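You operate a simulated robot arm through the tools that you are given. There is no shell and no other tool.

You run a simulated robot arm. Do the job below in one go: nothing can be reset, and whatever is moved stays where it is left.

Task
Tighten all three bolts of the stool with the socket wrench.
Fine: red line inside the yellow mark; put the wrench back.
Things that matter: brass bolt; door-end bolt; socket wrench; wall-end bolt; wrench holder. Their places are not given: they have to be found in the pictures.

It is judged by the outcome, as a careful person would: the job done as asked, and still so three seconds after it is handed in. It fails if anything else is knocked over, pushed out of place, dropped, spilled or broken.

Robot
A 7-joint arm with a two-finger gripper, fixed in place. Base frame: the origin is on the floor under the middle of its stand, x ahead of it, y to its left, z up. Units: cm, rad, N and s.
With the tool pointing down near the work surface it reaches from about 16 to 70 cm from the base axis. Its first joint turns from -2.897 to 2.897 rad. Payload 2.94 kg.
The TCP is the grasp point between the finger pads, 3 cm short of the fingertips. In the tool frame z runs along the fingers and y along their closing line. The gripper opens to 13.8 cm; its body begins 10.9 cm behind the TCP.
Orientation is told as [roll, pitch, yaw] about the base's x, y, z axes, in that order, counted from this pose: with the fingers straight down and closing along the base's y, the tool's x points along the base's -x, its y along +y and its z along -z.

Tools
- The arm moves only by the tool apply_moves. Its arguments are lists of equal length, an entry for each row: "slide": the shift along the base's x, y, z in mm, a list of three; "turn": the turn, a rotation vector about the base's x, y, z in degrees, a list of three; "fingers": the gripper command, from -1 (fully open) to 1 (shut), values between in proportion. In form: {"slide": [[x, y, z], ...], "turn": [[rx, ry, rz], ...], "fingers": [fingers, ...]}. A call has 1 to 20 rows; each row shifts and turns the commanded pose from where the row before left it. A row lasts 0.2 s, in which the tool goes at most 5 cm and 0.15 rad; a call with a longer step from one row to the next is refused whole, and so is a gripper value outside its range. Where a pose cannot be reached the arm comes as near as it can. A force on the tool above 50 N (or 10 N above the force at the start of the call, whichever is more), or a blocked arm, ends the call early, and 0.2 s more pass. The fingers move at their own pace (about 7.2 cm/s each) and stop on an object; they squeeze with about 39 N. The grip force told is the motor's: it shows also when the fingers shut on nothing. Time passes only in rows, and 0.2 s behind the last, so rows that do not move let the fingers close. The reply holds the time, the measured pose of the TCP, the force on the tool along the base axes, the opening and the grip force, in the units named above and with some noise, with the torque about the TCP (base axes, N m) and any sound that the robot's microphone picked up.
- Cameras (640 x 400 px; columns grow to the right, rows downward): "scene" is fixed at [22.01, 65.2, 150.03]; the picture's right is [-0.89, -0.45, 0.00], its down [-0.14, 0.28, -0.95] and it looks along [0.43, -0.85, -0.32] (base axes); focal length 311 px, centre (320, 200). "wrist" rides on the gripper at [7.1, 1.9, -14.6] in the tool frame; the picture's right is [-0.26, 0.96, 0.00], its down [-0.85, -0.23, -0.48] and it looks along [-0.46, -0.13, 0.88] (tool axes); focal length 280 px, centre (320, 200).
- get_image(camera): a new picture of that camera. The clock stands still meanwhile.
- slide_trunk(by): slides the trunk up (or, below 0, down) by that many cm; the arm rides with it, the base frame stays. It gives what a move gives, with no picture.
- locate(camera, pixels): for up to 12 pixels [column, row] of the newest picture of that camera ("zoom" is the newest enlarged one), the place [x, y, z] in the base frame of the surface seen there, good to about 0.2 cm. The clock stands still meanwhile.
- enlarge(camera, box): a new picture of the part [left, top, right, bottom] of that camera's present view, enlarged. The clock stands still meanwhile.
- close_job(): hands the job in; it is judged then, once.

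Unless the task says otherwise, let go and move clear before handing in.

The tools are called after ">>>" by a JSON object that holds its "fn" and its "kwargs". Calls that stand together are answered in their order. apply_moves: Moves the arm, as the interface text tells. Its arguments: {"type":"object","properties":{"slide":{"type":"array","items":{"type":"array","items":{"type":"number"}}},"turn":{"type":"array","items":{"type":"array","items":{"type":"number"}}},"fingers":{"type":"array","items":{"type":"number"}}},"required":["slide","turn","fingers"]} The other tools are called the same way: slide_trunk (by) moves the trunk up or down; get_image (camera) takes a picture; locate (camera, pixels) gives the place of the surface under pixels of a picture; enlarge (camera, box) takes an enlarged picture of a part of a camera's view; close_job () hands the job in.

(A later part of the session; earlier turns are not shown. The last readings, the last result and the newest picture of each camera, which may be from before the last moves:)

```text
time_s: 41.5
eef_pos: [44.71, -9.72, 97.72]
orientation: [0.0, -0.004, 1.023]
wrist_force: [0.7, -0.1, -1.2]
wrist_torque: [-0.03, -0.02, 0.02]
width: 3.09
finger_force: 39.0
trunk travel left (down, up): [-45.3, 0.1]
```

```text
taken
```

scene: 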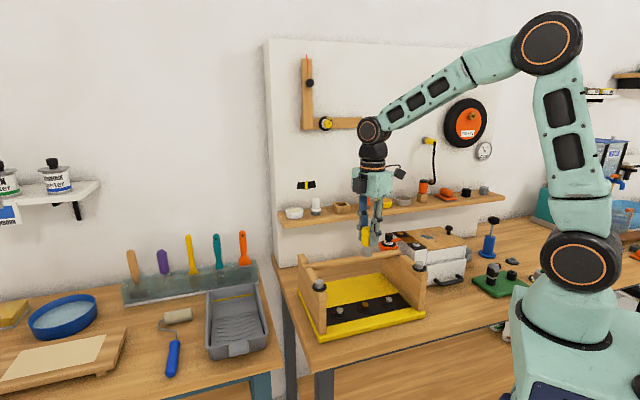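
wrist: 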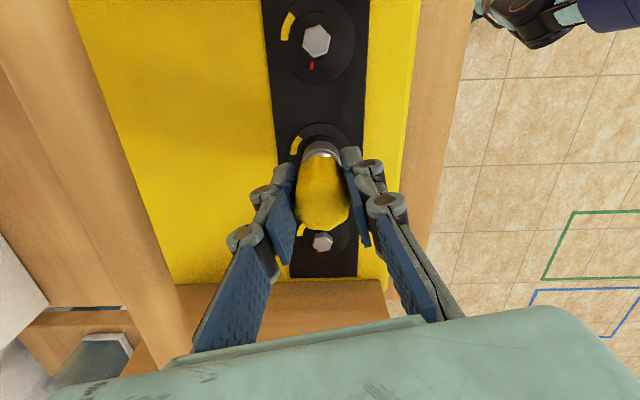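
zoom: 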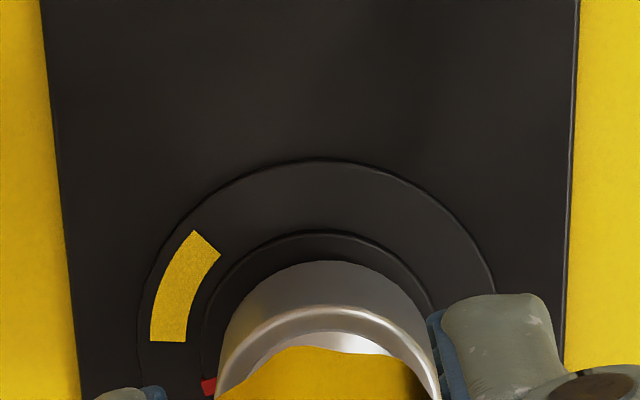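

Comparing red to yellow in the two zooms, the gap shrank only ~3° for a 20° turn, so there may be free play before the hex bites. I'll turn another 15° slowly and re-check.

>>> {"fn": "apply_moves", "kwargs": {"slide": [[-0.16, 0.1, 0], [-0.16, 0.1, 0], [-0.15, 0.11, 0], [-0.15, 0.12, 0], [-0.14, 0.12, 0], [-0.14, 0.13, 0], [0, 0, 0]], "turn": [[0, 0, -2.5], [0, 0, -2.5], [0, 0, -2.5], [0, 0, -2.5], [0, 0, -2.5], [0, 0, -2.5], [0, 0, 0]], "fingers": [1, 1, 1, 1, 1, 1, 1]}}

>>> {"fn": "enlarge", "kwargs": {"camera": "wrist", "box": [270, 95, 350, 165]}}

>>> {"fn": "enlarge", "kwargs": {"camera": "scene", "box": [345, 285, 385, 310]}}

```text
time_s: 43.1
eef_pos: [44.59, -9.66, 97.79]
orientation: [0.0, -0.004, 0.761]
wrist_force: [0.0, -0.5, -0.4]
wrist_torque: [0.03, -0.02, 0.02]
width: 3.09
finger_force: 38.8
trunk travel left (down, up): [-45.3, 0.1]
```

```text
5.71 times, centred on (310, 130) of wrist
```

zoom: 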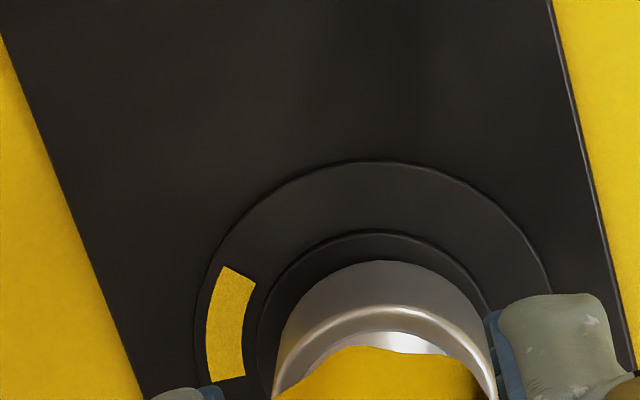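

```text
16.00 times, centred on (365, 298) of scene
```

zoom: 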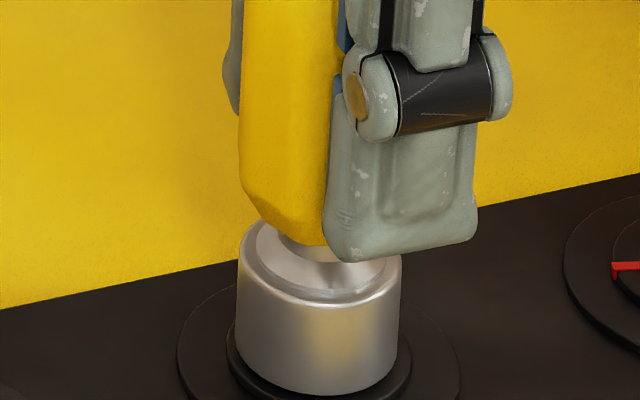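

The red line has left this crop, so I'll zoom on the region left of the socket to see whether the bolt turned.

>>> {"fn": "enlarge", "kwargs": {"camera": "wrist", "box": [270, 130, 350, 190]}}

>>> {"fn": "enlarge", "kwargs": {"camera": "wrist", "box": [280, 200, 360, 260]}}

```text
6.67 times, centred on (310, 160) of wrist
```

zoom: 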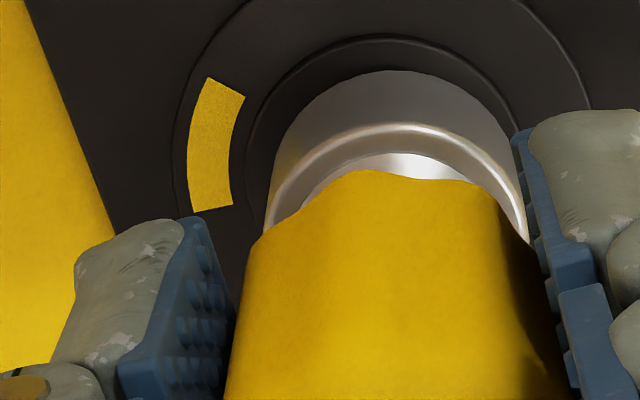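

```text
6.67 times, centred on (320, 230) of wrist
```

zoom: 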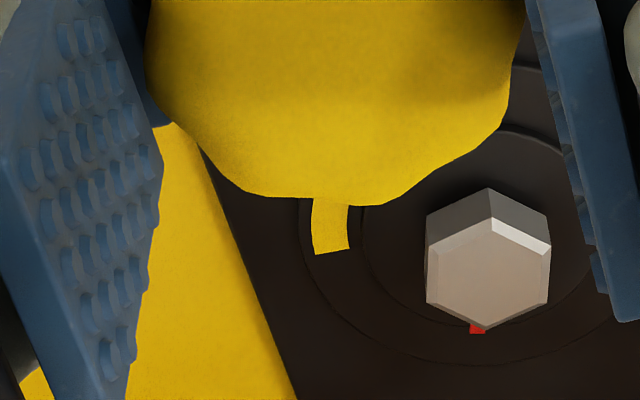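

The red line isn't in the yellow yet, and the first time the bolt turned I was pressing down lightly. I'll press down a few millimetres to make sure the socket is fully seated.

>>> {"fn": "apply_moves", "kwargs": {"slide": [[0, 0, -1], [0, 0, -1], [0, 0, -1], [0, 0, 0]], "turn": [[0, 0, 0], [0, 0, 0], [0, 0, 0], [0, 0, 0]], "fingers": [1, 1, 1, 1]}}

>>> {"fn": "enlarge", "kwargs": {"camera": "scene", "box": [345, 285, 385, 310]}}

```text
time_s: 44.1
eef_pos: [44.63, -9.85, 97.65]
orientation: [-0.003, -0.005, 0.761]
wrist_force: [-2.6, -7.9, 18.3]
wrist_torque: [-0.37, 0.31, -0.04]
width: 3.07
finger_force: 39.6
trunk travel left (down, up): [-45.3, 0.1]
```

```text
16.00 times, centred on (365, 298) of scene
```

zoom: 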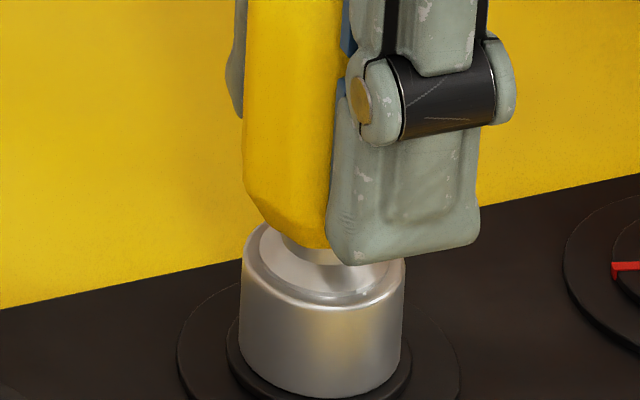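

Contact now reads 18 N downward with the socket rim on the disc. I'll turn 20° slowly with this pressure and see whether the line comes into view.

>>> {"fn": "apply_moves", "kwargs": {"slide": [[-0.3, -0.5, 0], [-0.13, 0.13, 0], [-0.12, 0.14, 0], [-0.12, 0.14, 0], [-0.11, 0.15, 0], [-0.1, 0.15, 0], [-0.1, 0.16, 0], [-0.09, 0.16, 0], [0, 0, 0]], "turn": [[0, 0, -2.5], [0, 0, -2.5], [0, 0, -2.5], [0, 0, -2.5], [0, 0, -2.5], [0, 0, -2.5], [0, 0, -2.5], [0, 0, -2.5], [0, 0, 0]], "fingers": [1, 1, 1, 1, 1, 1, 1, 1, 1]}}

>>> {"fn": "enlarge", "kwargs": {"camera": "wrist", "box": [270, 110, 350, 180]}}

>>> {"fn": "enlarge", "kwargs": {"camera": "scene", "box": [345, 285, 385, 310]}}

```text
time_s: 46.1
eef_pos: [44.47, -9.77, 97.63]
orientation: [0.0, -0.008, 0.409]
wrist_force: [5.9, -3.8, 25.6]
wrist_torque: [-0.06, -0.28, -0.03]
width: 3.06
finger_force: 38.9
trunk travel left (down, up): [-45.3, 0.1]
```

```text
5.71 times, centred on (310, 145) of wrist
```

zoom: 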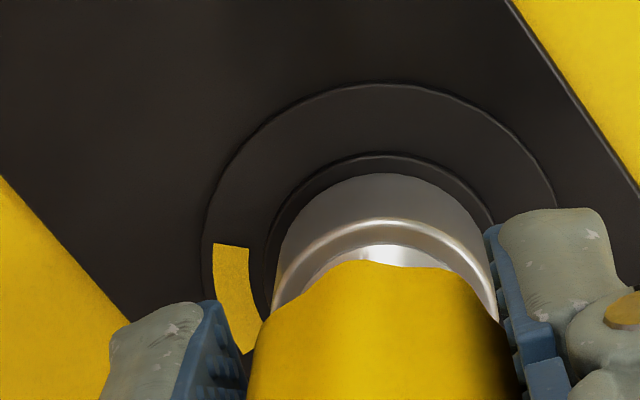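

```text
16.00 times, centred on (365, 298) of scene
```

zoom: 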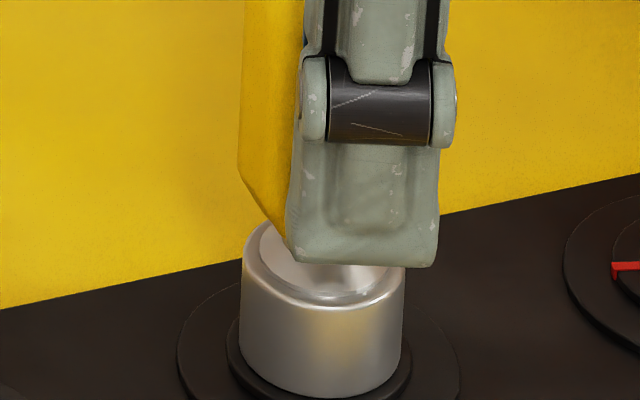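

No red shows beside the yellow yet. I'll lift clear and see where the brass line actually is now.

>>> {"fn": "apply_moves", "kwargs": {"slide": [[0, 0, 5], [0, 0, 15], [0, 0, 20], [0, 0, 20], [0, 0, 0]], "turn": [[0, 0, 0], [0, 0, 0], [0, 0, 0], [0, 0, 0], [0, 0, 0]], "fingers": [1, 1, 1, 1, 1]}}

>>> {"fn": "enlarge", "kwargs": {"camera": "scene", "box": [345, 275, 385, 315]}}

>>> {"fn": "enlarge", "kwargs": {"camera": "wrist", "box": [270, 90, 370, 180]}}

```text
time_s: 47.3
eef_pos: [44.39, -9.76, 103.42]
orientation: [0.003, -0.003, 0.412]
wrist_force: [1.2, -0.8, -0.5]
wrist_torque: [0.02, 0.01, -0.02]
width: 3.08
finger_force: 38.8
trunk travel left (down, up): [-45.3, 0.1]
```

```text
10.00 times, centred on (365, 295) of scene
```

zoom: 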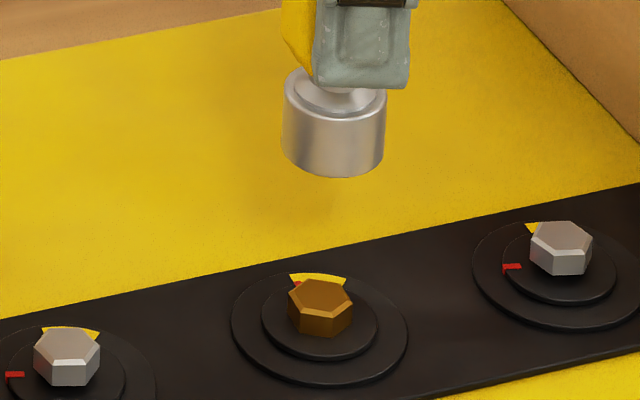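

```text
4.44 times, centred on (320, 135) of wrist
```

zoom: 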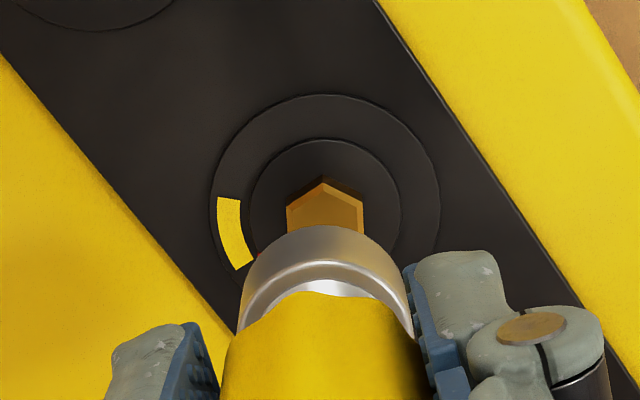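

The brass line has moved to the very start of the yellow (red sliver at (297,284)). So it turned about 20° during the pressed 20° turn and hardly at all unpressed, which means light downward pressure is needed. I'll re-seat, press and turn about 24° more.

>>> {"fn": "apply_moves", "kwargs": {"slide": [[1.2, 0, -20], [0, 0, -20], [0, 0, -10], [0, 0, -5], [0, 0, -3], [0, 0, -2], [0, 0, -1], [0, 0, 0]], "turn": [[0, 0, 0], [0, 0, 0], [0, 0, 0], [0, 0, 0], [0, 0, 0], [0, 0, 0], [0, 0, 0], [0, 0, 0]], "fingers": [1, 1, 1, 1, 1, 1, 1, 1]}}

```text
time_s: 49.1
eef_pos: [44.54, -9.56, 97.63]
orientation: [-0.004, -0.007, 0.412]
wrist_force: [-9.3, 5.1, 31.3]
wrist_torque: [0.16, 0.58, 0.02]
width: 3.05
finger_force: 39.0
trunk travel left (down, up): [-45.3, 0.1]
```

The press reads 31 N, a bit more than I need. I'll ease up 1.2 mm, centre slightly, and turn 24° slowly.

>>> {"fn": "apply_moves", "kwargs": {"slide": [[-0.6, 0.3, 1.2], [-0.08, 0.16, 0], [-0.07, 0.16, 0], [-0.06, 0.17, 0], [-0.05, 0.17, 0], [-0.04, 0.17, 0], [-0.03, 0.18, 0], [-0.03, 0.18, 0], [-0.02, 0.18, 0], [-0.01, 0.18, 0], [0, 0.18, 0], [0, 0, 0]], "turn": [[0, 0, 0], [0, 0, -2.4], [0, 0, -2.4], [0, 0, -2.4], [0, 0, -2.4], [0, 0, -2.4], [0, 0, -2.4], [0, 0, -2.4], [0, 0, -2.4], [0, 0, -2.4], [0, 0, -2.4], [0, 0, 0]], "fingers": [1, 1, 1, 1, 1, 1, 1, 1, 1, 1, 1, 1]}}

>>> {"fn": "get_image", "kwargs": {"camera": "wrist"}}

```text
time_s: 51.7
eef_pos: [44.49, -9.45, 97.49]
orientation: [0.001, -0.005, -0.009]
wrist_force: [2.4, -9.4, 19.9]
wrist_torque: [-0.32, -0.36, -0.07]
width: 3.06
finger_force: 39.3
trunk travel left (down, up): [-45.3, 0.1]
```

```text
taken
```

wrist: 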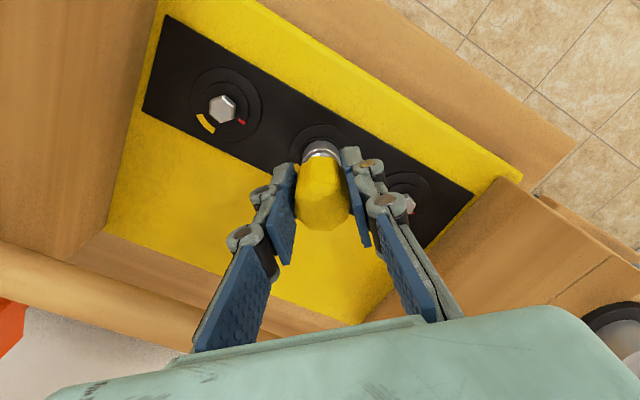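

Pressure held at about 20 N through the turn. I'll lift and look at the brass bolt again.

>>> {"fn": "apply_moves", "kwargs": {"slide": [[0, 0, 5], [0, 0, 15], [0, 0, 20], [0, 0, 25], [0, 0, 0]], "turn": [[0, 0, 0], [0, 0, 0], [0, 0, 0], [0, 0, 0], [0, 0, 0]], "fingers": [1, 1, 1, 1, 1]}}

>>> {"fn": "enlarge", "kwargs": {"camera": "scene", "box": [345, 285, 385, 310]}}

>>> {"fn": "enlarge", "kwargs": {"camera": "wrist", "box": [270, 90, 370, 180]}}

```text
time_s: 52.9
eef_pos: [44.56, -9.46, 104.07]
orientation: [0.002, -0.004, -0.007]
wrist_force: [0.2, 0.5, -0.3]
wrist_torque: [-0.02, -0.03, 0.01]
width: 3.05
finger_force: 39.3
trunk travel left (down, up): [-45.3, 0.1]
```

```text
16.00 times, centred on (365, 298) of scene
```

zoom: 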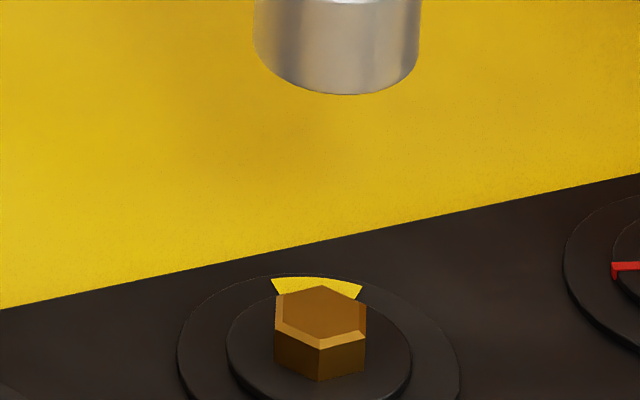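

```text
4.44 times, centred on (320, 135) of wrist
```

zoom: 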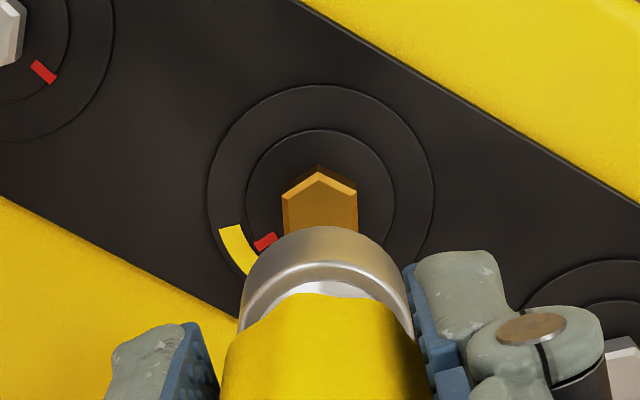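

The wrist zoom shows the brass red line at (265,241), about 218° around the ring centre. The yellow runs from about 198° to 243°, so it's in the middle of the mark. I'll move over the wall-side silver bolt near (39.3,-15.1) while winding the hand back to about +75°.

>>> {"fn": "apply_moves", "kwargs": {"slide": [[0, 0, 15], [-5.34, -6.1, 0], [-5.34, -6.1, 0], [-5.34, -6.1, 0], [-5.34, -6.1, 0], [-5.34, -6.1, 0], [-5.34, -6.1, 0], [-5.34, -6.1, 0], [-5.34, -6.1, 0], [-5.34, -6.1, 0], [-5.34, -6.1, 0], [0, 0, 0]], "turn": [[0, 0, 0], [0, 0, 7.5], [0, 0, 7.5], [0, 0, 7.5], [0, 0, 7.5], [0, 0, 7.5], [0, 0, 7.5], [0, 0, 7.5], [0, 0, 7.5], [0, 0, 7.5], [0, 0, 7.5], [0, 0, 0]], "fingers": [1, 1, 1, 1, 1, 1, 1, 1, 1, 1, 1, 1]}}

>>> {"fn": "get_image", "kwargs": {"camera": "wrist"}}

>>> {"fn": "enlarge", "kwargs": {"camera": "wrist", "box": [280, 90, 360, 160]}}

>>> {"fn": "locate", "kwargs": {"camera": "zoom", "pixels": [[230, 200], [420, 200], [325, 130], [325, 220], [180, 200], [470, 200]]}}

>>> {"fn": "enlarge", "kwargs": {"camera": "scene", "box": [325, 265, 425, 325]}}

```text
time_s: 55.5
eef_pos: [39.21, -15.58, 105.49]
orientation: [0.001, -0.004, 1.303]
wrist_force: [-0.3, 0.8, -1.4]
wrist_torque: [0.0, 0.03, -0.01]
width: 3.08
finger_force: 38.9
trunk travel left (down, up): [-45.3, 0.1]
```

```text
taken
```

wrist: 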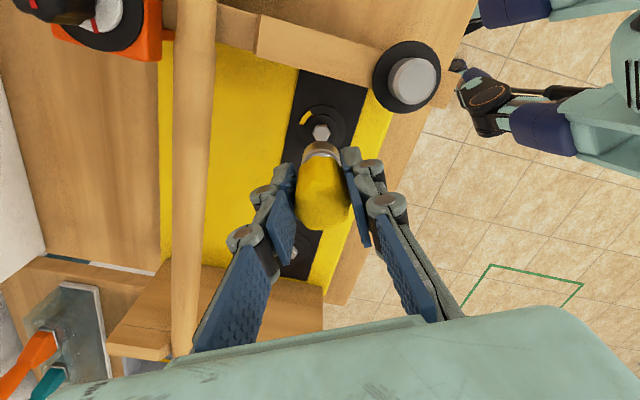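

```text
5.71 times, centred on (320, 125) of wrist
```

zoom: 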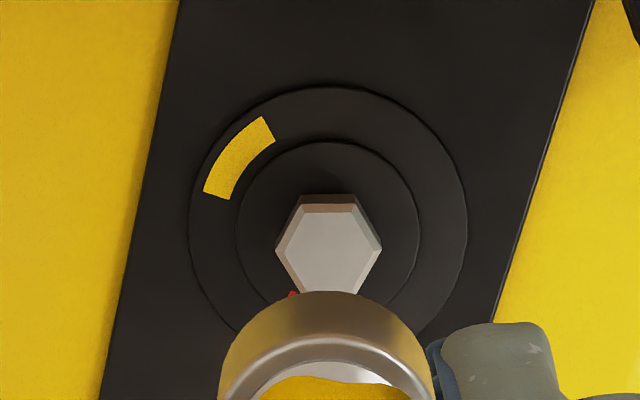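

```text
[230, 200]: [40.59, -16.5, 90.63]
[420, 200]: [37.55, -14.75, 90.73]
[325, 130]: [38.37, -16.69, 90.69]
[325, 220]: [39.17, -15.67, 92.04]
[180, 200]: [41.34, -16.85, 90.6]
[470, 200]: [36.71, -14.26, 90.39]
```

```text
6.40 times, centred on (375, 295) of scene
```

zoom: 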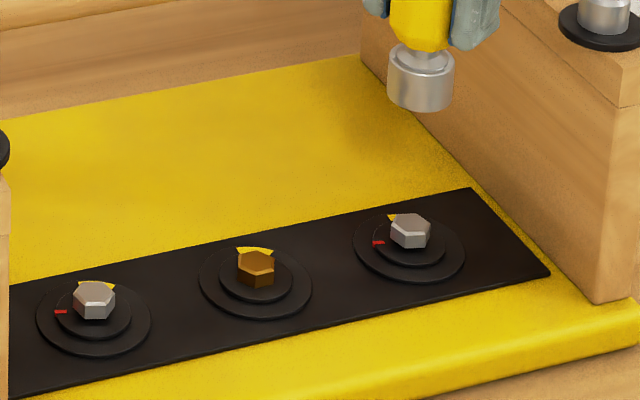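

The wall-side bolt sits right under the socket and the rings look centred. I'll pin its axis down with ring-edge points before lowering.

>>> {"fn": "enlarge", "kwargs": {"camera": "wrist", "box": [280, 90, 360, 160]}}

>>> {"fn": "locate", "kwargs": {"camera": "zoom", "pixels": [[193, 222], [463, 222], [240, 222], [414, 222], [326, 92], [326, 146], [290, 295], [215, 325], [436, 312]]}}

>>> {"fn": "enlarge", "kwargs": {"camera": "scene", "box": [370, 285, 410, 310]}}

>>> {"fn": "locate", "kwargs": {"camera": "zoom", "pixels": [[185, 240], [450, 250], [235, 235], [405, 240], [320, 290], [320, 325]]}}

```text
5.71 times, centred on (320, 125) of wrist
```

zoom: 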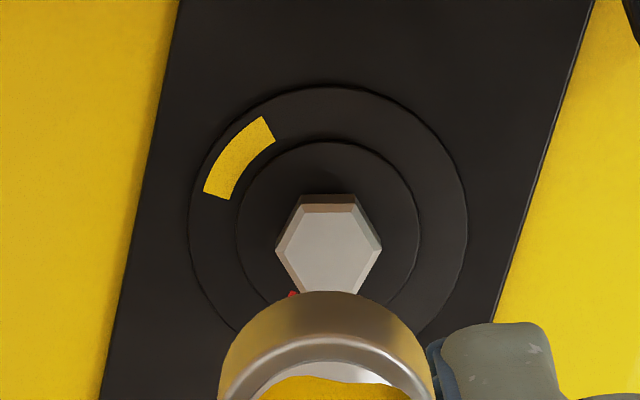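

```text
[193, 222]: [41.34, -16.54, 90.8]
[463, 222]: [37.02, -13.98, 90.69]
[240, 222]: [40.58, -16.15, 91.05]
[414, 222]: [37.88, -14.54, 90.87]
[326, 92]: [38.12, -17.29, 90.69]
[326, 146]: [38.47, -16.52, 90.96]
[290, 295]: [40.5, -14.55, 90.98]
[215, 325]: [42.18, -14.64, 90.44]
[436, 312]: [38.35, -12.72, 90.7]
```

```text
16.00 times, centred on (390, 298) of scene
```

zoom: 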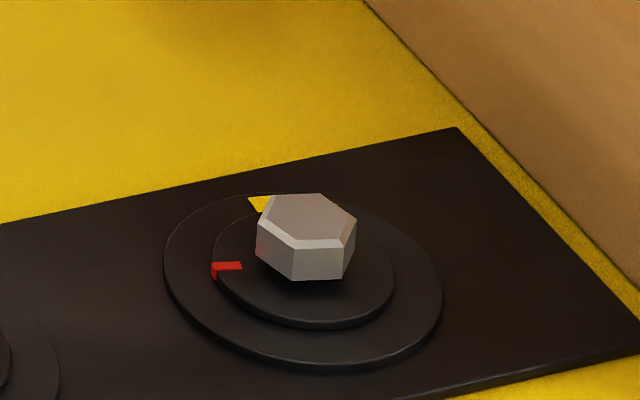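

```text
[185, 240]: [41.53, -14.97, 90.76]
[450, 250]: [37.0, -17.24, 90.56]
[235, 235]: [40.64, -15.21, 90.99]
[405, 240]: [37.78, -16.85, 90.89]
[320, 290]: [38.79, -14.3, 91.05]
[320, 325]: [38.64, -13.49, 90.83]
```

The ring edges give the axis as about (39.24,-15.17), which the socket already matches within a millimetre. I'll lower onto it and build light pressure.

>>> {"fn": "apply_moves", "kwargs": {"slide": [[-0.4, 0, -25], [0, 0, -25], [0, 0, -13], [0, 0, -6], [0, 0, -3], [0, 0, -2], [0, 0, -2], [0, 0, -2], [0, 0, 0]], "turn": [[0, 0, 0], [0, 0, 0], [0, 0, 0], [0, 0, 0], [0, 0, 0], [0, 0, 0], [0, 0, 0], [0, 0, 0], [0, 0, 0]], "fingers": [1, 1, 1, 1, 1, 1, 1, 1, 1]}}

>>> {"fn": "enlarge", "kwargs": {"camera": "scene", "box": [370, 280, 410, 305]}}

```text
time_s: 57.5
eef_pos: [39.09, -15.57, 97.58]
orientation: [0.005, -0.004, 1.302]
wrist_force: [-2.1, -1.1, -4.6]
wrist_torque: [-0.15, 0.15, 0.04]
width: 3.08
finger_force: 39.1
trunk travel left (down, up): [-45.3, 0.1]
```

```text
16.00 times, centred on (390, 292) of scene
```

zoom: 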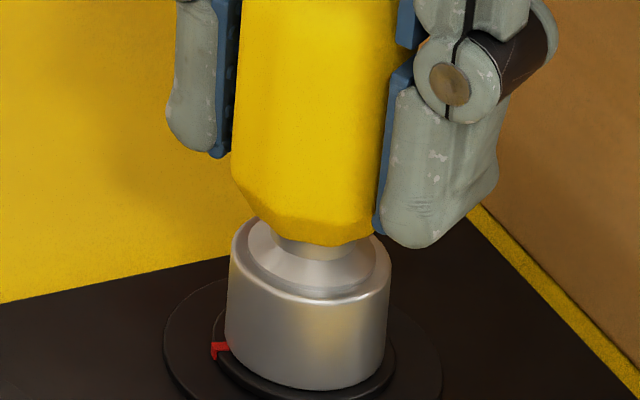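

>>> {"fn": "apply_moves", "kwargs": {"slide": [[0, 0, -1], [0, 0, -1], [0, 0, -1], [0, 0, 0]], "turn": [[0, 0, 0], [0, 0, 0], [0, 0, 0], [0, 0, 0]], "fingers": [1, 1, 1, 1]}}

>>> {"fn": "enlarge", "kwargs": {"camera": "scene", "box": [370, 280, 410, 305]}}

```text
time_s: 58.5
eef_pos: [39.15, -15.59, 97.6]
orientation: [-0.003, -0.002, 1.302]
wrist_force: [-7.8, -1.9, 33.4]
wrist_torque: [0.13, 0.44, 0.01]
width: 3.08
finger_force: 39.0
trunk travel left (down, up): [-45.3, 0.1]
```

```text
16.00 times, centred on (390, 292) of scene
```

zoom: 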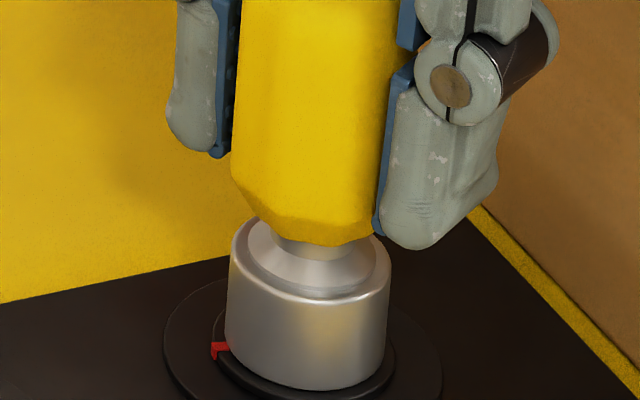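

The socket is seated on the wall-side bolt at 33 N, with the red line visible at zoom (217,350). I'll ease up 1 mm and turn the first 20° to check that it follows.

>>> {"fn": "apply_moves", "kwargs": {"slide": [[-0.4, 0, 1], [-0.29, 0.08, 0], [-0.28, 0.1, 0], [-0.28, 0.12, 0], [-0.27, 0.14, 0], [-0.26, 0.16, 0], [0, 0, 0]], "turn": [[0, 0, 0], [0, 0, -4], [0, 0, -4], [0, 0, -4], [0, 0, -4], [0, 0, -4], [0, 0, 0]], "fingers": [1, 1, 1, 1, 1, 1, 1]}}

>>> {"fn": "enlarge", "kwargs": {"camera": "scene", "box": [370, 280, 410, 305]}}

```text
time_s: 60.1
eef_pos: [38.99, -15.46, 97.55]
orientation: [-0.001, -0.006, 0.952]
wrist_force: [3.0, -7.9, 28.4]
wrist_torque: [-0.21, -0.23, 0.01]
width: 3.08
finger_force: 38.7
trunk travel left (down, up): [-45.3, 0.1]
```

```text
16.00 times, centred on (390, 292) of scene
```

zoom: 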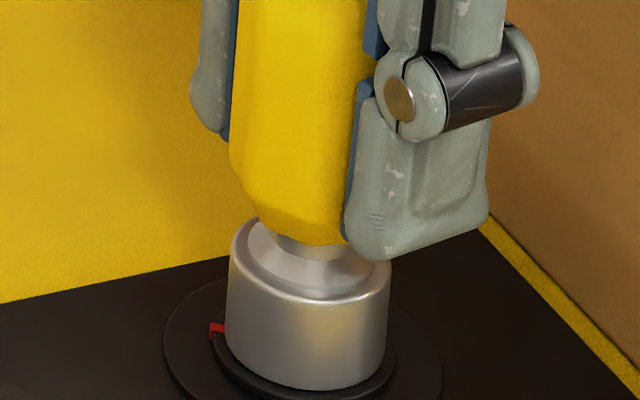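

The red line advanced from (217,350) to (215,330), following the hand. I'll continue 40° with the pressure kept on.

>>> {"fn": "apply_moves", "kwargs": {"slide": [[0, -0.2, 0], [-0.23, 0.19, 0], [-0.22, 0.21, 0], [-0.2, 0.22, 0], [-0.19, 0.23, 0], [-0.17, 0.25, 0], [-0.15, 0.26, 0], [-0.13, 0.27, 0], [-0.12, 0.28, 0], [-0.1, 0.28, 0], [0, 0, 0]], "turn": [[0, 0, -4], [0, 0, -4], [0, 0, -4], [0, 0, -4], [0, 0, -4], [0, 0, -4], [0, 0, -4], [0, 0, -4], [0, 0, -4], [0, 0, -4], [0, 0, 0]], "fingers": [1, 1, 1, 1, 1, 1, 1, 1, 1, 1, 1]}}

>>> {"fn": "enlarge", "kwargs": {"camera": "scene", "box": [370, 280, 410, 305]}}

>>> {"fn": "get_image", "kwargs": {"camera": "wrist"}}

```text
time_s: 62.5
eef_pos: [38.94, -15.37, 97.54]
orientation: [-0.001, -0.005, 0.253]
wrist_force: [7.5, -5.3, 22.0]
wrist_torque: [-0.14, -0.29, -0.09]
width: 3.08
finger_force: 39.4
trunk travel left (down, up): [-45.3, 0.1]
```

```text
16.00 times, centred on (390, 292) of scene
```

zoom: 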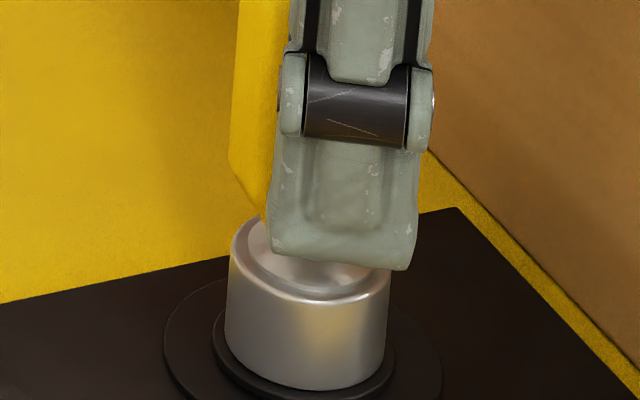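

```text
taken
```

wrist: 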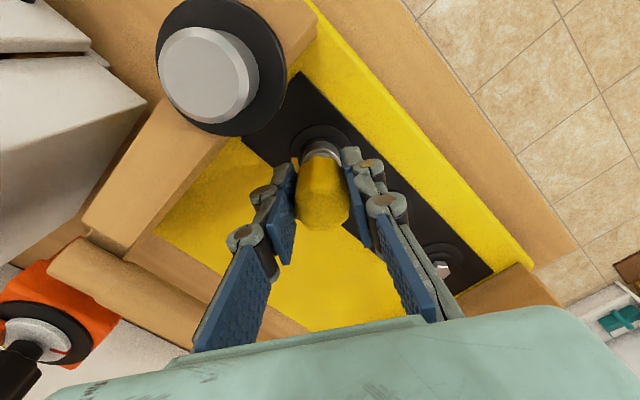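

60° done, with pressure at 22 N and the fingers clear of the board. I'll do the last 40°.

>>> {"fn": "apply_moves", "kwargs": {"slide": [[0.3, 0, 0], [-0.06, 0.3, 0], [-0.03, 0.3, 0], [-0.01, 0.3, 0], [0.01, 0.3, 0], [0.03, 0.3, 0], [0.05, 0.3, 0], [0.07, 0.29, 0], [0.09, 0.29, 0], [0.11, 0.28, 0], [0, 0, 0]], "turn": [[0, 0, -4], [0, 0, -4], [0, 0, -4], [0, 0, -4], [0, 0, -4], [0, 0, -4], [0, 0, -4], [0, 0, -4], [0, 0, -4], [0, 0, -4], [0, 0, 0]], "fingers": [1, 1, 1, 1, 1, 1, 1, 1, 1, 1, 1]}}

>>> {"fn": "apply_moves", "kwargs": {"slide": [[0, 0, 5], [0, 0, 15], [0, 0, 20], [0, 0, 25], [0, 0, 0]], "turn": [[0, 0, 0], [0, 0, 0], [0, 0, 0], [0, 0, 0], [0, 0, 0]], "fingers": [1, 1, 1, 1, 1]}}

>>> {"fn": "enlarge", "kwargs": {"camera": "scene", "box": [345, 275, 415, 320]}}

>>> {"fn": "get_image", "kwargs": {"camera": "wrist"}}

>>> {"fn": "enlarge", "kwargs": {"camera": "wrist", "box": [270, 90, 370, 180]}}

```text
time_s: 64.9
eef_pos: [38.86, -15.09, 97.6]
orientation: [0.001, -0.005, -0.446]
wrist_force: [0.0, -4.0, 14.6]
wrist_torque: [-0.21, -0.06, 0.0]
width: 3.08
finger_force: 39.4
trunk travel left (down, up): [-45.3, 0.1]
```

```text
time_s: 66.1
eef_pos: [39.05, -14.96, 103.84]
orientation: [0.001, -0.005, -0.443]
wrist_force: [-0.2, -0.7, -1.0]
wrist_torque: [0.02, 0.01, -0.01]
width: 3.07
finger_force: 39.4
trunk travel left (down, up): [-45.3, 0.1]
```

```text
8.89 times, centred on (380, 298) of scene
```

zoom: 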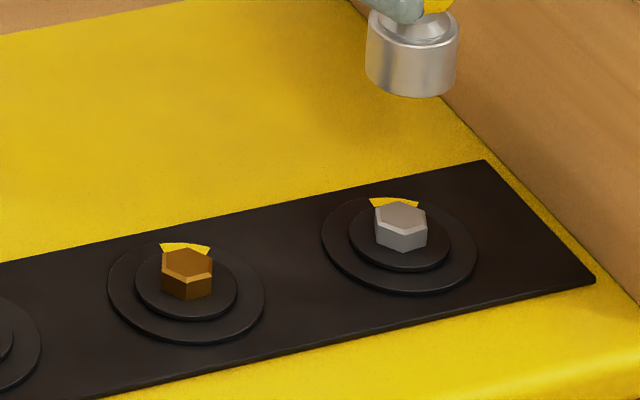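

```text
taken
```

wrist: 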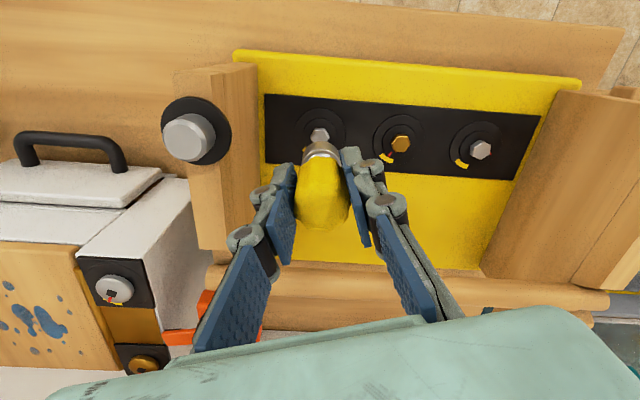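

```text
4.44 times, centred on (320, 135) of wrist
```

zoom: 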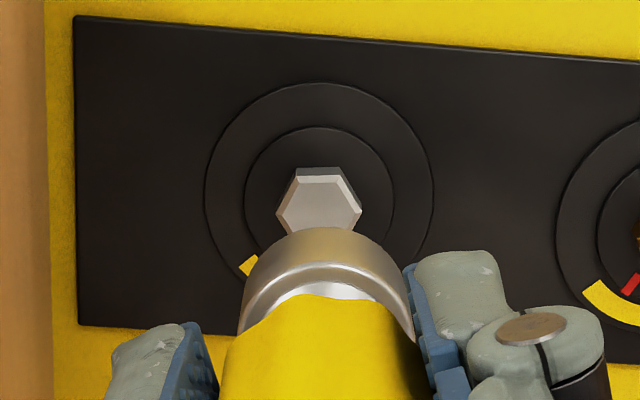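

The wall-side red line is hidden behind its bolt in the scene view, which fits the yellow zone. The wrist view also shows brass in the yellow. I'll zoom on brass, then shift aside to see the wall-side bolt from above.

>>> {"fn": "enlarge", "kwargs": {"camera": "wrist", "box": [360, 110, 440, 170]}}

>>> {"fn": "apply_moves", "kwargs": {"slide": [[15, 15, 15], [30, 30, 15], [30, 30, 0], [0, 0, 0]], "turn": [[0, 0, 0], [0, 0, 0], [0, 0, 0], [0, 0, 0]], "fingers": [1, 1, 1, 1]}}

>>> {"fn": "get_image", "kwargs": {"camera": "wrist"}}

```text
6.67 times, centred on (400, 140) of wrist
```

zoom: 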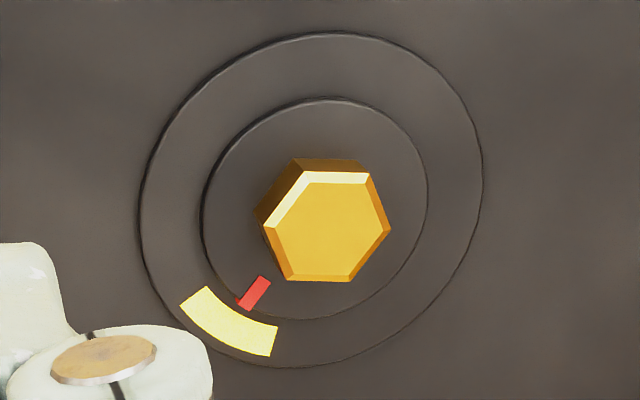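

```text
time_s: 67.1
eef_pos: [46.55, -7.5, 107.02]
orientation: [0.002, -0.003, -0.444]
wrist_force: [0.7, -0.4, -0.6]
wrist_torque: [-0.01, 0.02, 0.03]
width: 3.07
finger_force: 39.5
trunk travel left (down, up): [-45.3, 0.1]
```

```text
taken
```

wrist: 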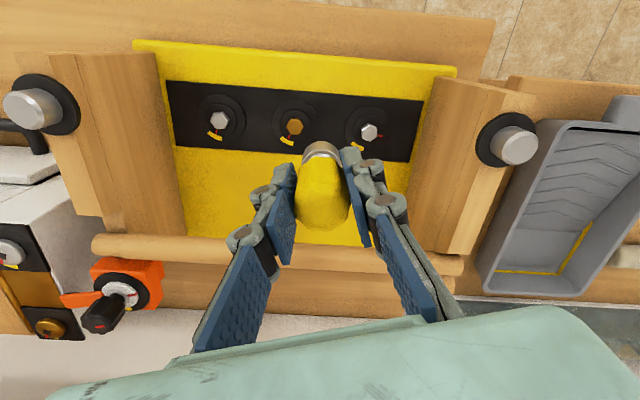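

Brass is confirmed mid-yellow: red at about 235°, with the mark running from 217° to 253°. I'll zoom on the wall-side and the door-side bolts now.

>>> {"fn": "enlarge", "kwargs": {"camera": "wrist", "box": [190, 95, 250, 145]}}

>>> {"fn": "enlarge", "kwargs": {"camera": "wrist", "box": [335, 100, 405, 160]}}

```text
8.00 times, centred on (220, 120) of wrist
```

zoom: 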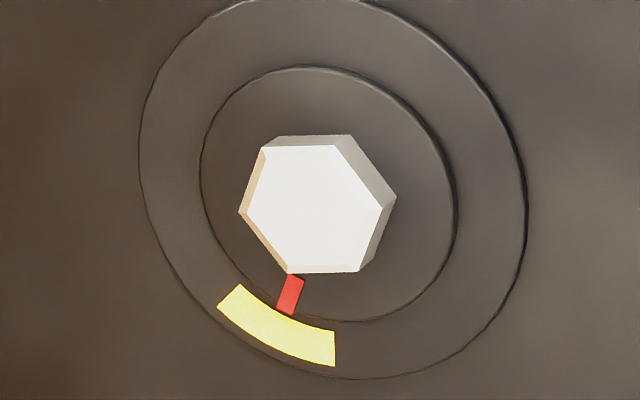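

```text
6.67 times, centred on (370, 130) of wrist
```

zoom: 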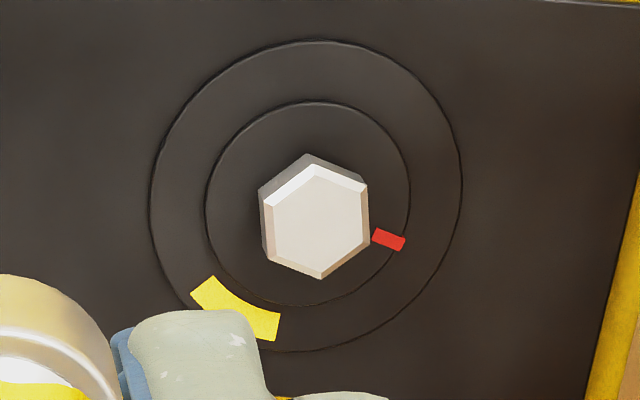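

The wall-side bolt is centred too (red at about 249°, yellow spanning 227°–270°). The door-side bolt needs about 98° clockwise, so I'll move above it while winding the hand back to +75°.

>>> {"fn": "apply_moves", "kwargs": {"slide": [[3.1, 2.48, 0], [3.1, 2.48, 0], [3.1, 2.48, 0], [3.1, 2.48, 0], [3.1, 2.48, 0], [3.1, 2.48, 0], [3.1, 2.48, 0], [3.1, 2.48, 0], [3.1, 2.48, 0], [3.1, 2.48, 0], [3.1, 2.48, 0], [3.1, 2.48, 0], [3.1, 2.48, 0], [0, 0, -15], [0, 0, 0]], "turn": [[0, 0, 7.7], [0, 0, 7.7], [0, 0, 7.7], [0, 0, 7.7], [0, 0, 7.7], [0, 0, 7.7], [0, 0, 7.7], [0, 0, 7.7], [0, 0, 7.7], [0, 0, 7.7], [0, 0, 7.7], [0, 0, 7.7], [0, 0, 7.7], [0, 0, 0], [0, 0, 0]], "fingers": [1, 1, 1, 1, 1, 1, 1, 1, 1, 1, 1, 1, 1, 1, 1]}}

>>> {"fn": "enlarge", "kwargs": {"camera": "wrist", "box": [280, 90, 360, 160]}}

>>> {"fn": "locate", "kwargs": {"camera": "zoom", "pixels": [[193, 222], [463, 222], [240, 222], [414, 222], [326, 92], [326, 146]]}}

>>> {"fn": "get_image", "kwargs": {"camera": "scene"}}

```text
time_s: 70.3
eef_pos: [50.39, -4.22, 105.53]
orientation: [0.002, -0.003, 1.306]
wrist_force: [0.0, 0.4, -0.9]
wrist_torque: [0.0, 0.01, 0.01]
width: 3.06
finger_force: 39.3
trunk travel left (down, up): [-45.3, 0.1]
```

```text
5.71 times, centred on (320, 125) of wrist
```

zoom: 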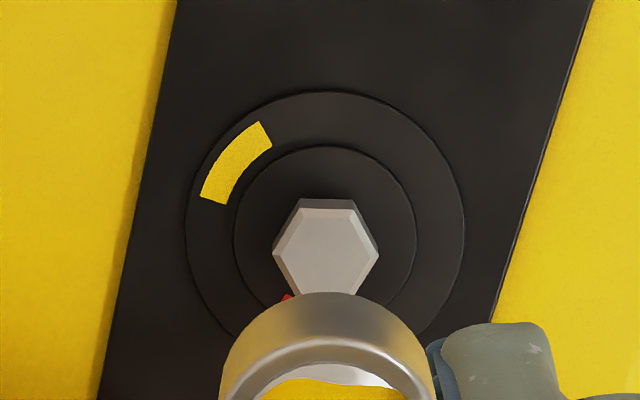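

```text
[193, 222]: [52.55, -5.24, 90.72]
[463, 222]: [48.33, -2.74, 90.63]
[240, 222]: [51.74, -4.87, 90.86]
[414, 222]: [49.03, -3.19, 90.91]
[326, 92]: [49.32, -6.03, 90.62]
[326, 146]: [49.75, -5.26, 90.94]
```

```text
taken
```

scene: 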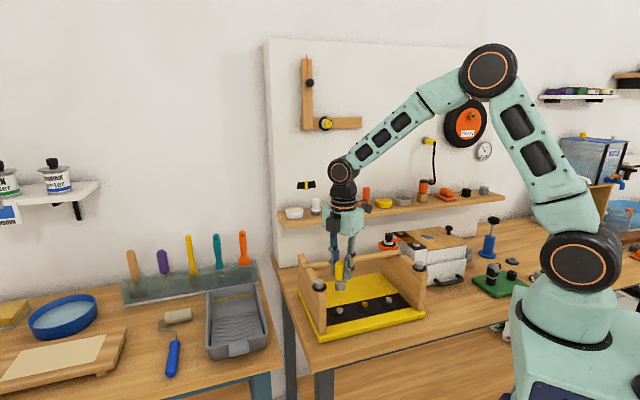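

Compared with the aligned view over the wall-side bolt, the rings here sit 3 px left and 5 px lower in the zoom, a sub-millimetre offset. I'll correct by (+0.4,+0.8) mm and lower onto the door-side bolt.

>>> {"fn": "apply_moves", "kwargs": {"slide": [[0.4, 0.8, -25], [0, 0, -25], [0, 0, -13], [0, 0, -6], [0, 0, -3], [0, 0, -2], [0, 0, -2], [0, 0, -2], [0, 0, -1.5], [0, 0, -1], [0, 0, 0]], "turn": [[0, 0, 0], [0, 0, 0], [0, 0, 0], [0, 0, 0], [0, 0, 0], [0, 0, 0], [0, 0, 0], [0, 0, 0], [0, 0, 0], [0, 0, 0], [0, 0, 0]], "fingers": [1, 1, 1, 1, 1, 1, 1, 1, 1, 1, 1]}}

>>> {"fn": "enlarge", "kwargs": {"camera": "scene", "box": [320, 290, 360, 315]}}

```text
time_s: 72.7
eef_pos: [50.41, -4.3, 97.5]
orientation: [0.003, -0.004, 1.304]
wrist_force: [-5.3, -5.4, 8.8]
wrist_torque: [-0.31, 0.34, 0.03]
width: 3.06
finger_force: 39.1
trunk travel left (down, up): [-45.3, 0.1]
```

```text
16.00 times, centred on (340, 302) of scene
```

zoom: 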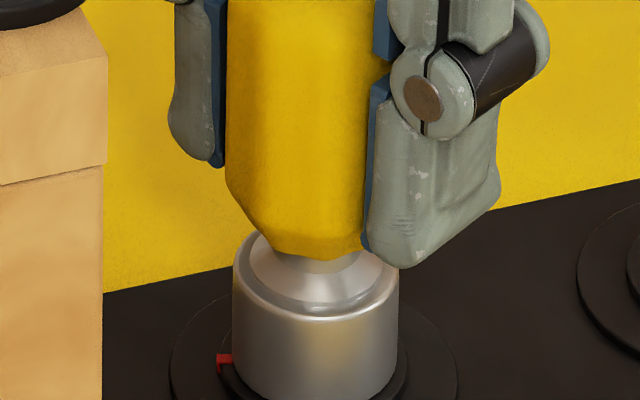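

Seated with 8.8 N contact and a small side load toward -x,-y. I'll ease (-0.4,-0.4) mm, press another 1.2 mm and turn the first 20°.

>>> {"fn": "apply_moves", "kwargs": {"slide": [[-0.4, -0.4, -0.6], [0, 0, -0.6], [-0.29, 0.08, 0], [-0.28, 0.1, 0], [-0.28, 0.12, 0], [-0.27, 0.14, 0], [-0.26, 0.16, 0], [0, 0, 0]], "turn": [[0, 0, 0], [0, 0, 0], [0, 0, -4], [0, 0, -4], [0, 0, -4], [0, 0, -4], [0, 0, -4], [0, 0, 0]], "fingers": [1, 1, 1, 1, 1, 1, 1, 1]}}

>>> {"fn": "enlarge", "kwargs": {"camera": "scene", "box": [320, 290, 360, 315]}}

```text
time_s: 74.5
eef_pos: [50.38, -4.29, 97.44]
orientation: [-0.002, -0.007, 0.954]
wrist_force: [-1.3, -1.2, 21.4]
wrist_torque: [0.06, -0.1, -0.02]
width: 3.05
finger_force: 38.8
trunk travel left (down, up): [-45.3, 0.1]
```

```text
16.00 times, centred on (340, 302) of scene
```

zoom: 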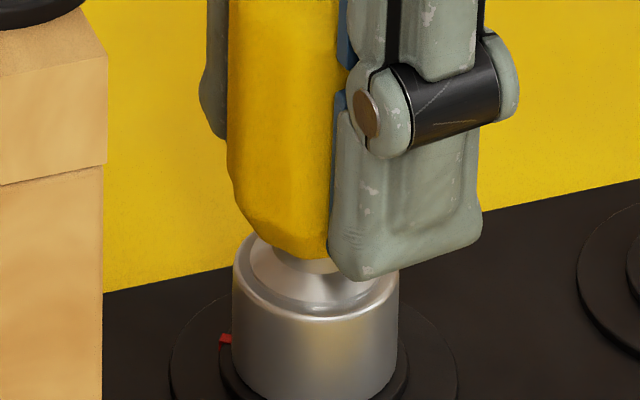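

The door-side line moved from (223,360) to (226,338), so the bolt is following under 21 N. I'll continue 40°.

>>> {"fn": "apply_moves", "kwargs": {"slide": [[-0.24, 0.17, 0], [-0.23, 0.19, 0], [-0.22, 0.21, 0], [-0.2, 0.22, 0], [-0.19, 0.23, 0], [-0.17, 0.25, 0], [-0.15, 0.26, 0], [-0.13, 0.27, 0], [-0.12, 0.28, 0], [-0.1, 0.28, 0], [0, 0, 0]], "turn": [[0, 0, -4], [0, 0, -4], [0, 0, -4], [0, 0, -4], [0, 0, -4], [0, 0, -4], [0, 0, -4], [0, 0, -4], [0, 0, -4], [0, 0, -4], [0, 0, 0]], "fingers": [1, 1, 1, 1, 1, 1, 1, 1, 1, 1, 1]}}

>>> {"fn": "get_image", "kwargs": {"camera": "scene"}}

```text
time_s: 76.9
eef_pos: [50.18, -3.97, 97.43]
orientation: [0.0, -0.008, 0.255]
wrist_force: [6.6, -4.0, 28.9]
wrist_torque: [-0.17, -0.28, -0.05]
width: 3.07
finger_force: 39.3
trunk travel left (down, up): [-45.3, 0.1]
```

```text
taken
```

scene: 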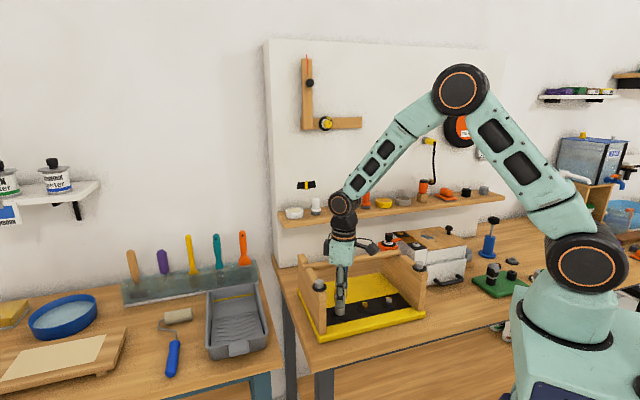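

The load is steady at 29 N after 60°. I'll make the last 40° and then lift to check.

>>> {"fn": "apply_moves", "kwargs": {"slide": [[0.3, 0, 0.3], [-0.06, 0.3, 0], [-0.03, 0.3, 0], [-0.01, 0.3, 0], [0.01, 0.3, 0], [0.03, 0.3, 0], [0.05, 0.3, 0], [0.07, 0.29, 0], [0.09, 0.29, 0], [0.11, 0.28, 0], [0, 0, 0]], "turn": [[0, 0, -4], [0, 0, -4], [0, 0, -4], [0, 0, -4], [0, 0, -4], [0, 0, -4], [0, 0, -4], [0, 0, -4], [0, 0, -4], [0, 0, -4], [0, 0, 0]], "fingers": [1, 1, 1, 1, 1, 1, 1, 1, 1, 1, 1]}}

>>> {"fn": "apply_moves", "kwargs": {"slide": [[0, 0, 5], [0, 0, 15], [0, 0, 20], [0, 0, 30], [0, 0, 30], [0, 0, 0]], "turn": [[0, 0, 0], [0, 0, 0], [0, 0, 0], [0, 0, 0], [0, 0, 0], [0, 0, 0]], "fingers": [1, 1, 1, 1, 1, 1]}}

>>> {"fn": "get_image", "kwargs": {"camera": "wrist"}}

>>> {"fn": "enlarge", "kwargs": {"camera": "scene", "box": [325, 280, 405, 330]}}

```text
time_s: 79.3
eef_pos: [50.23, -3.66, 97.33]
orientation: [0.003, -0.006, -0.442]
wrist_force: [5.9, -4.0, 23.3]
wrist_torque: [-0.12, -0.31, -0.06]
width: 3.06
finger_force: 38.7
trunk travel left (down, up): [-45.3, 0.1]
```

```text
time_s: 80.7
eef_pos: [50.3, -3.67, 107.36]
orientation: [0.001, -0.004, -0.442]
wrist_force: [-0.5, -0.1, -0.6]
wrist_torque: [-0.03, 0.03, 0.01]
width: 3.08
finger_force: 39.0
trunk travel left (down, up): [-45.3, 0.1]
```

```text
taken
```

wrist: 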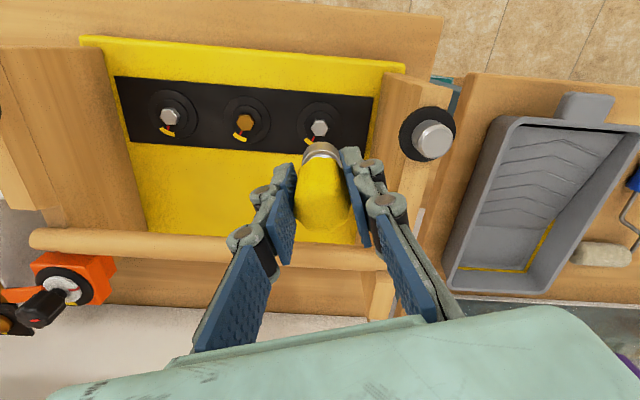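

```text
8.00 times, centred on (365, 305) of scene
```

zoom: 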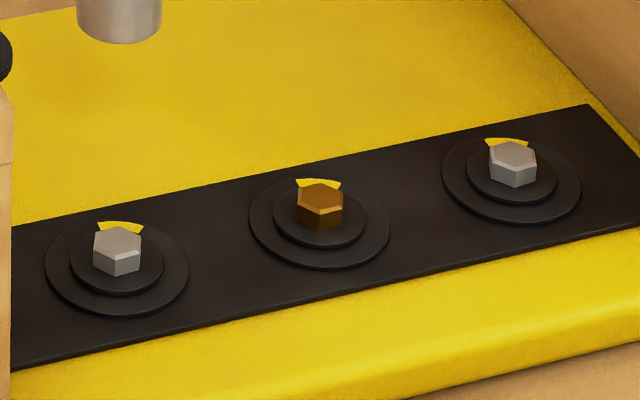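

>>> {"fn": "enlarge", "kwargs": {"camera": "wrist", "box": [285, 95, 355, 150]}}

>>> {"fn": "enlarge", "kwargs": {"camera": "wrist", "box": [140, 85, 280, 155]}}

```text
7.27 times, centred on (320, 122) of wrist
```

zoom: 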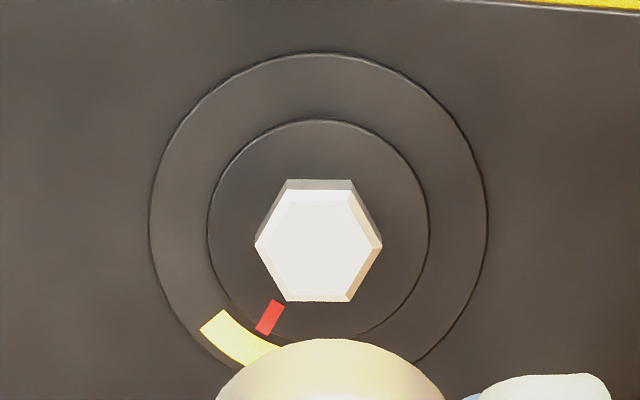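

```text
4.57 times, centred on (210, 120) of wrist
```

zoom: 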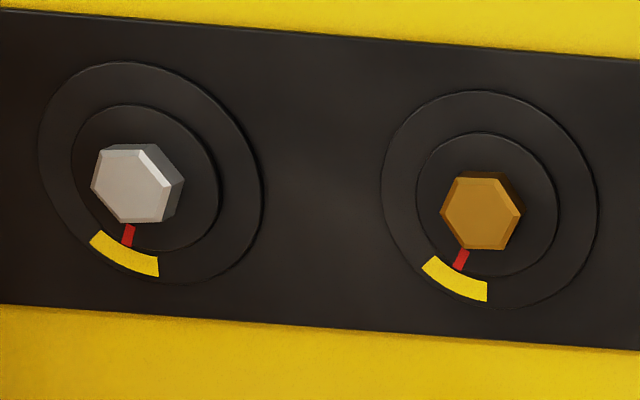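

All three bolts now show the red line mid-yellow: door-side red at about 241° with yellow from 221°, and wall-side and brass each centred. I'll raise the wrench and carry it back toward the wooden box at yaw -45°.

>>> {"fn": "apply_moves", "kwargs": {"slide": [[0, 0, 41.5], [0, 0, 41.5], [0, 0, 41.5], [0, 0, 41.5], [12.4, -42.5, 0], [12.4, -42.5, 0], [12.4, -42.5, 0], [12.4, -42.5, 0], [12.4, -42.5, 0], [0, 0, 0], [0, 0, 0]], "turn": [[0, 0, 0], [0, 0, 0], [0, 0, 0], [0, 0, 0], [0, 0, -3.92], [0, 0, -3.92], [0, 0, -3.92], [0, 0, -3.92], [0, 0, -3.92], [0, 0, 0], [0, 0, 0]], "fingers": [1, 1, 1, 1, 1, 1, 1, 1, 1, 1, 1]}}

>>> {"fn": "get_image", "kwargs": {"camera": "wrist"}}

>>> {"fn": "enlarge", "kwargs": {"camera": "scene", "box": [290, 130, 410, 230]}}

```text
time_s: 83.1
eef_pos: [56.55, -25.28, 124.16]
orientation: [0.002, -0.004, -0.783]
wrist_force: [-0.4, -0.7, -0.9]
wrist_torque: [0.02, 0.0, -0.01]
width: 3.04
finger_force: 39.4
trunk travel left (down, up): [-45.3, 0.1]
```

```text
taken
```

wrist: 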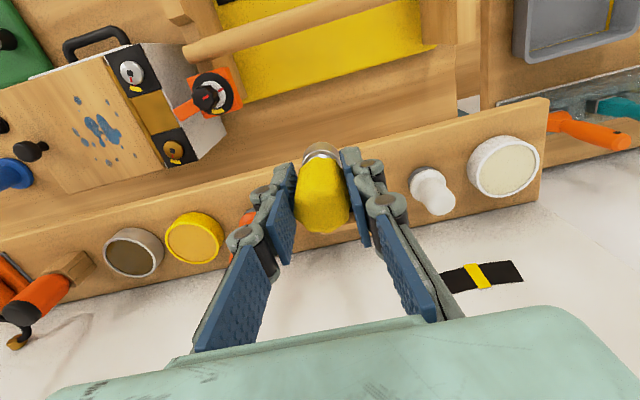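

```text
4.00 times, centred on (350, 180) of scene
```

zoom: 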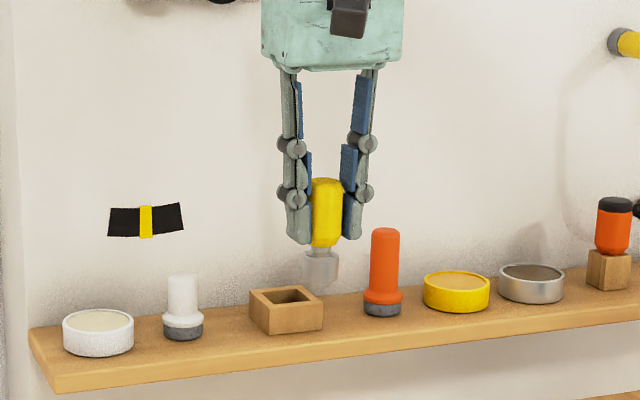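

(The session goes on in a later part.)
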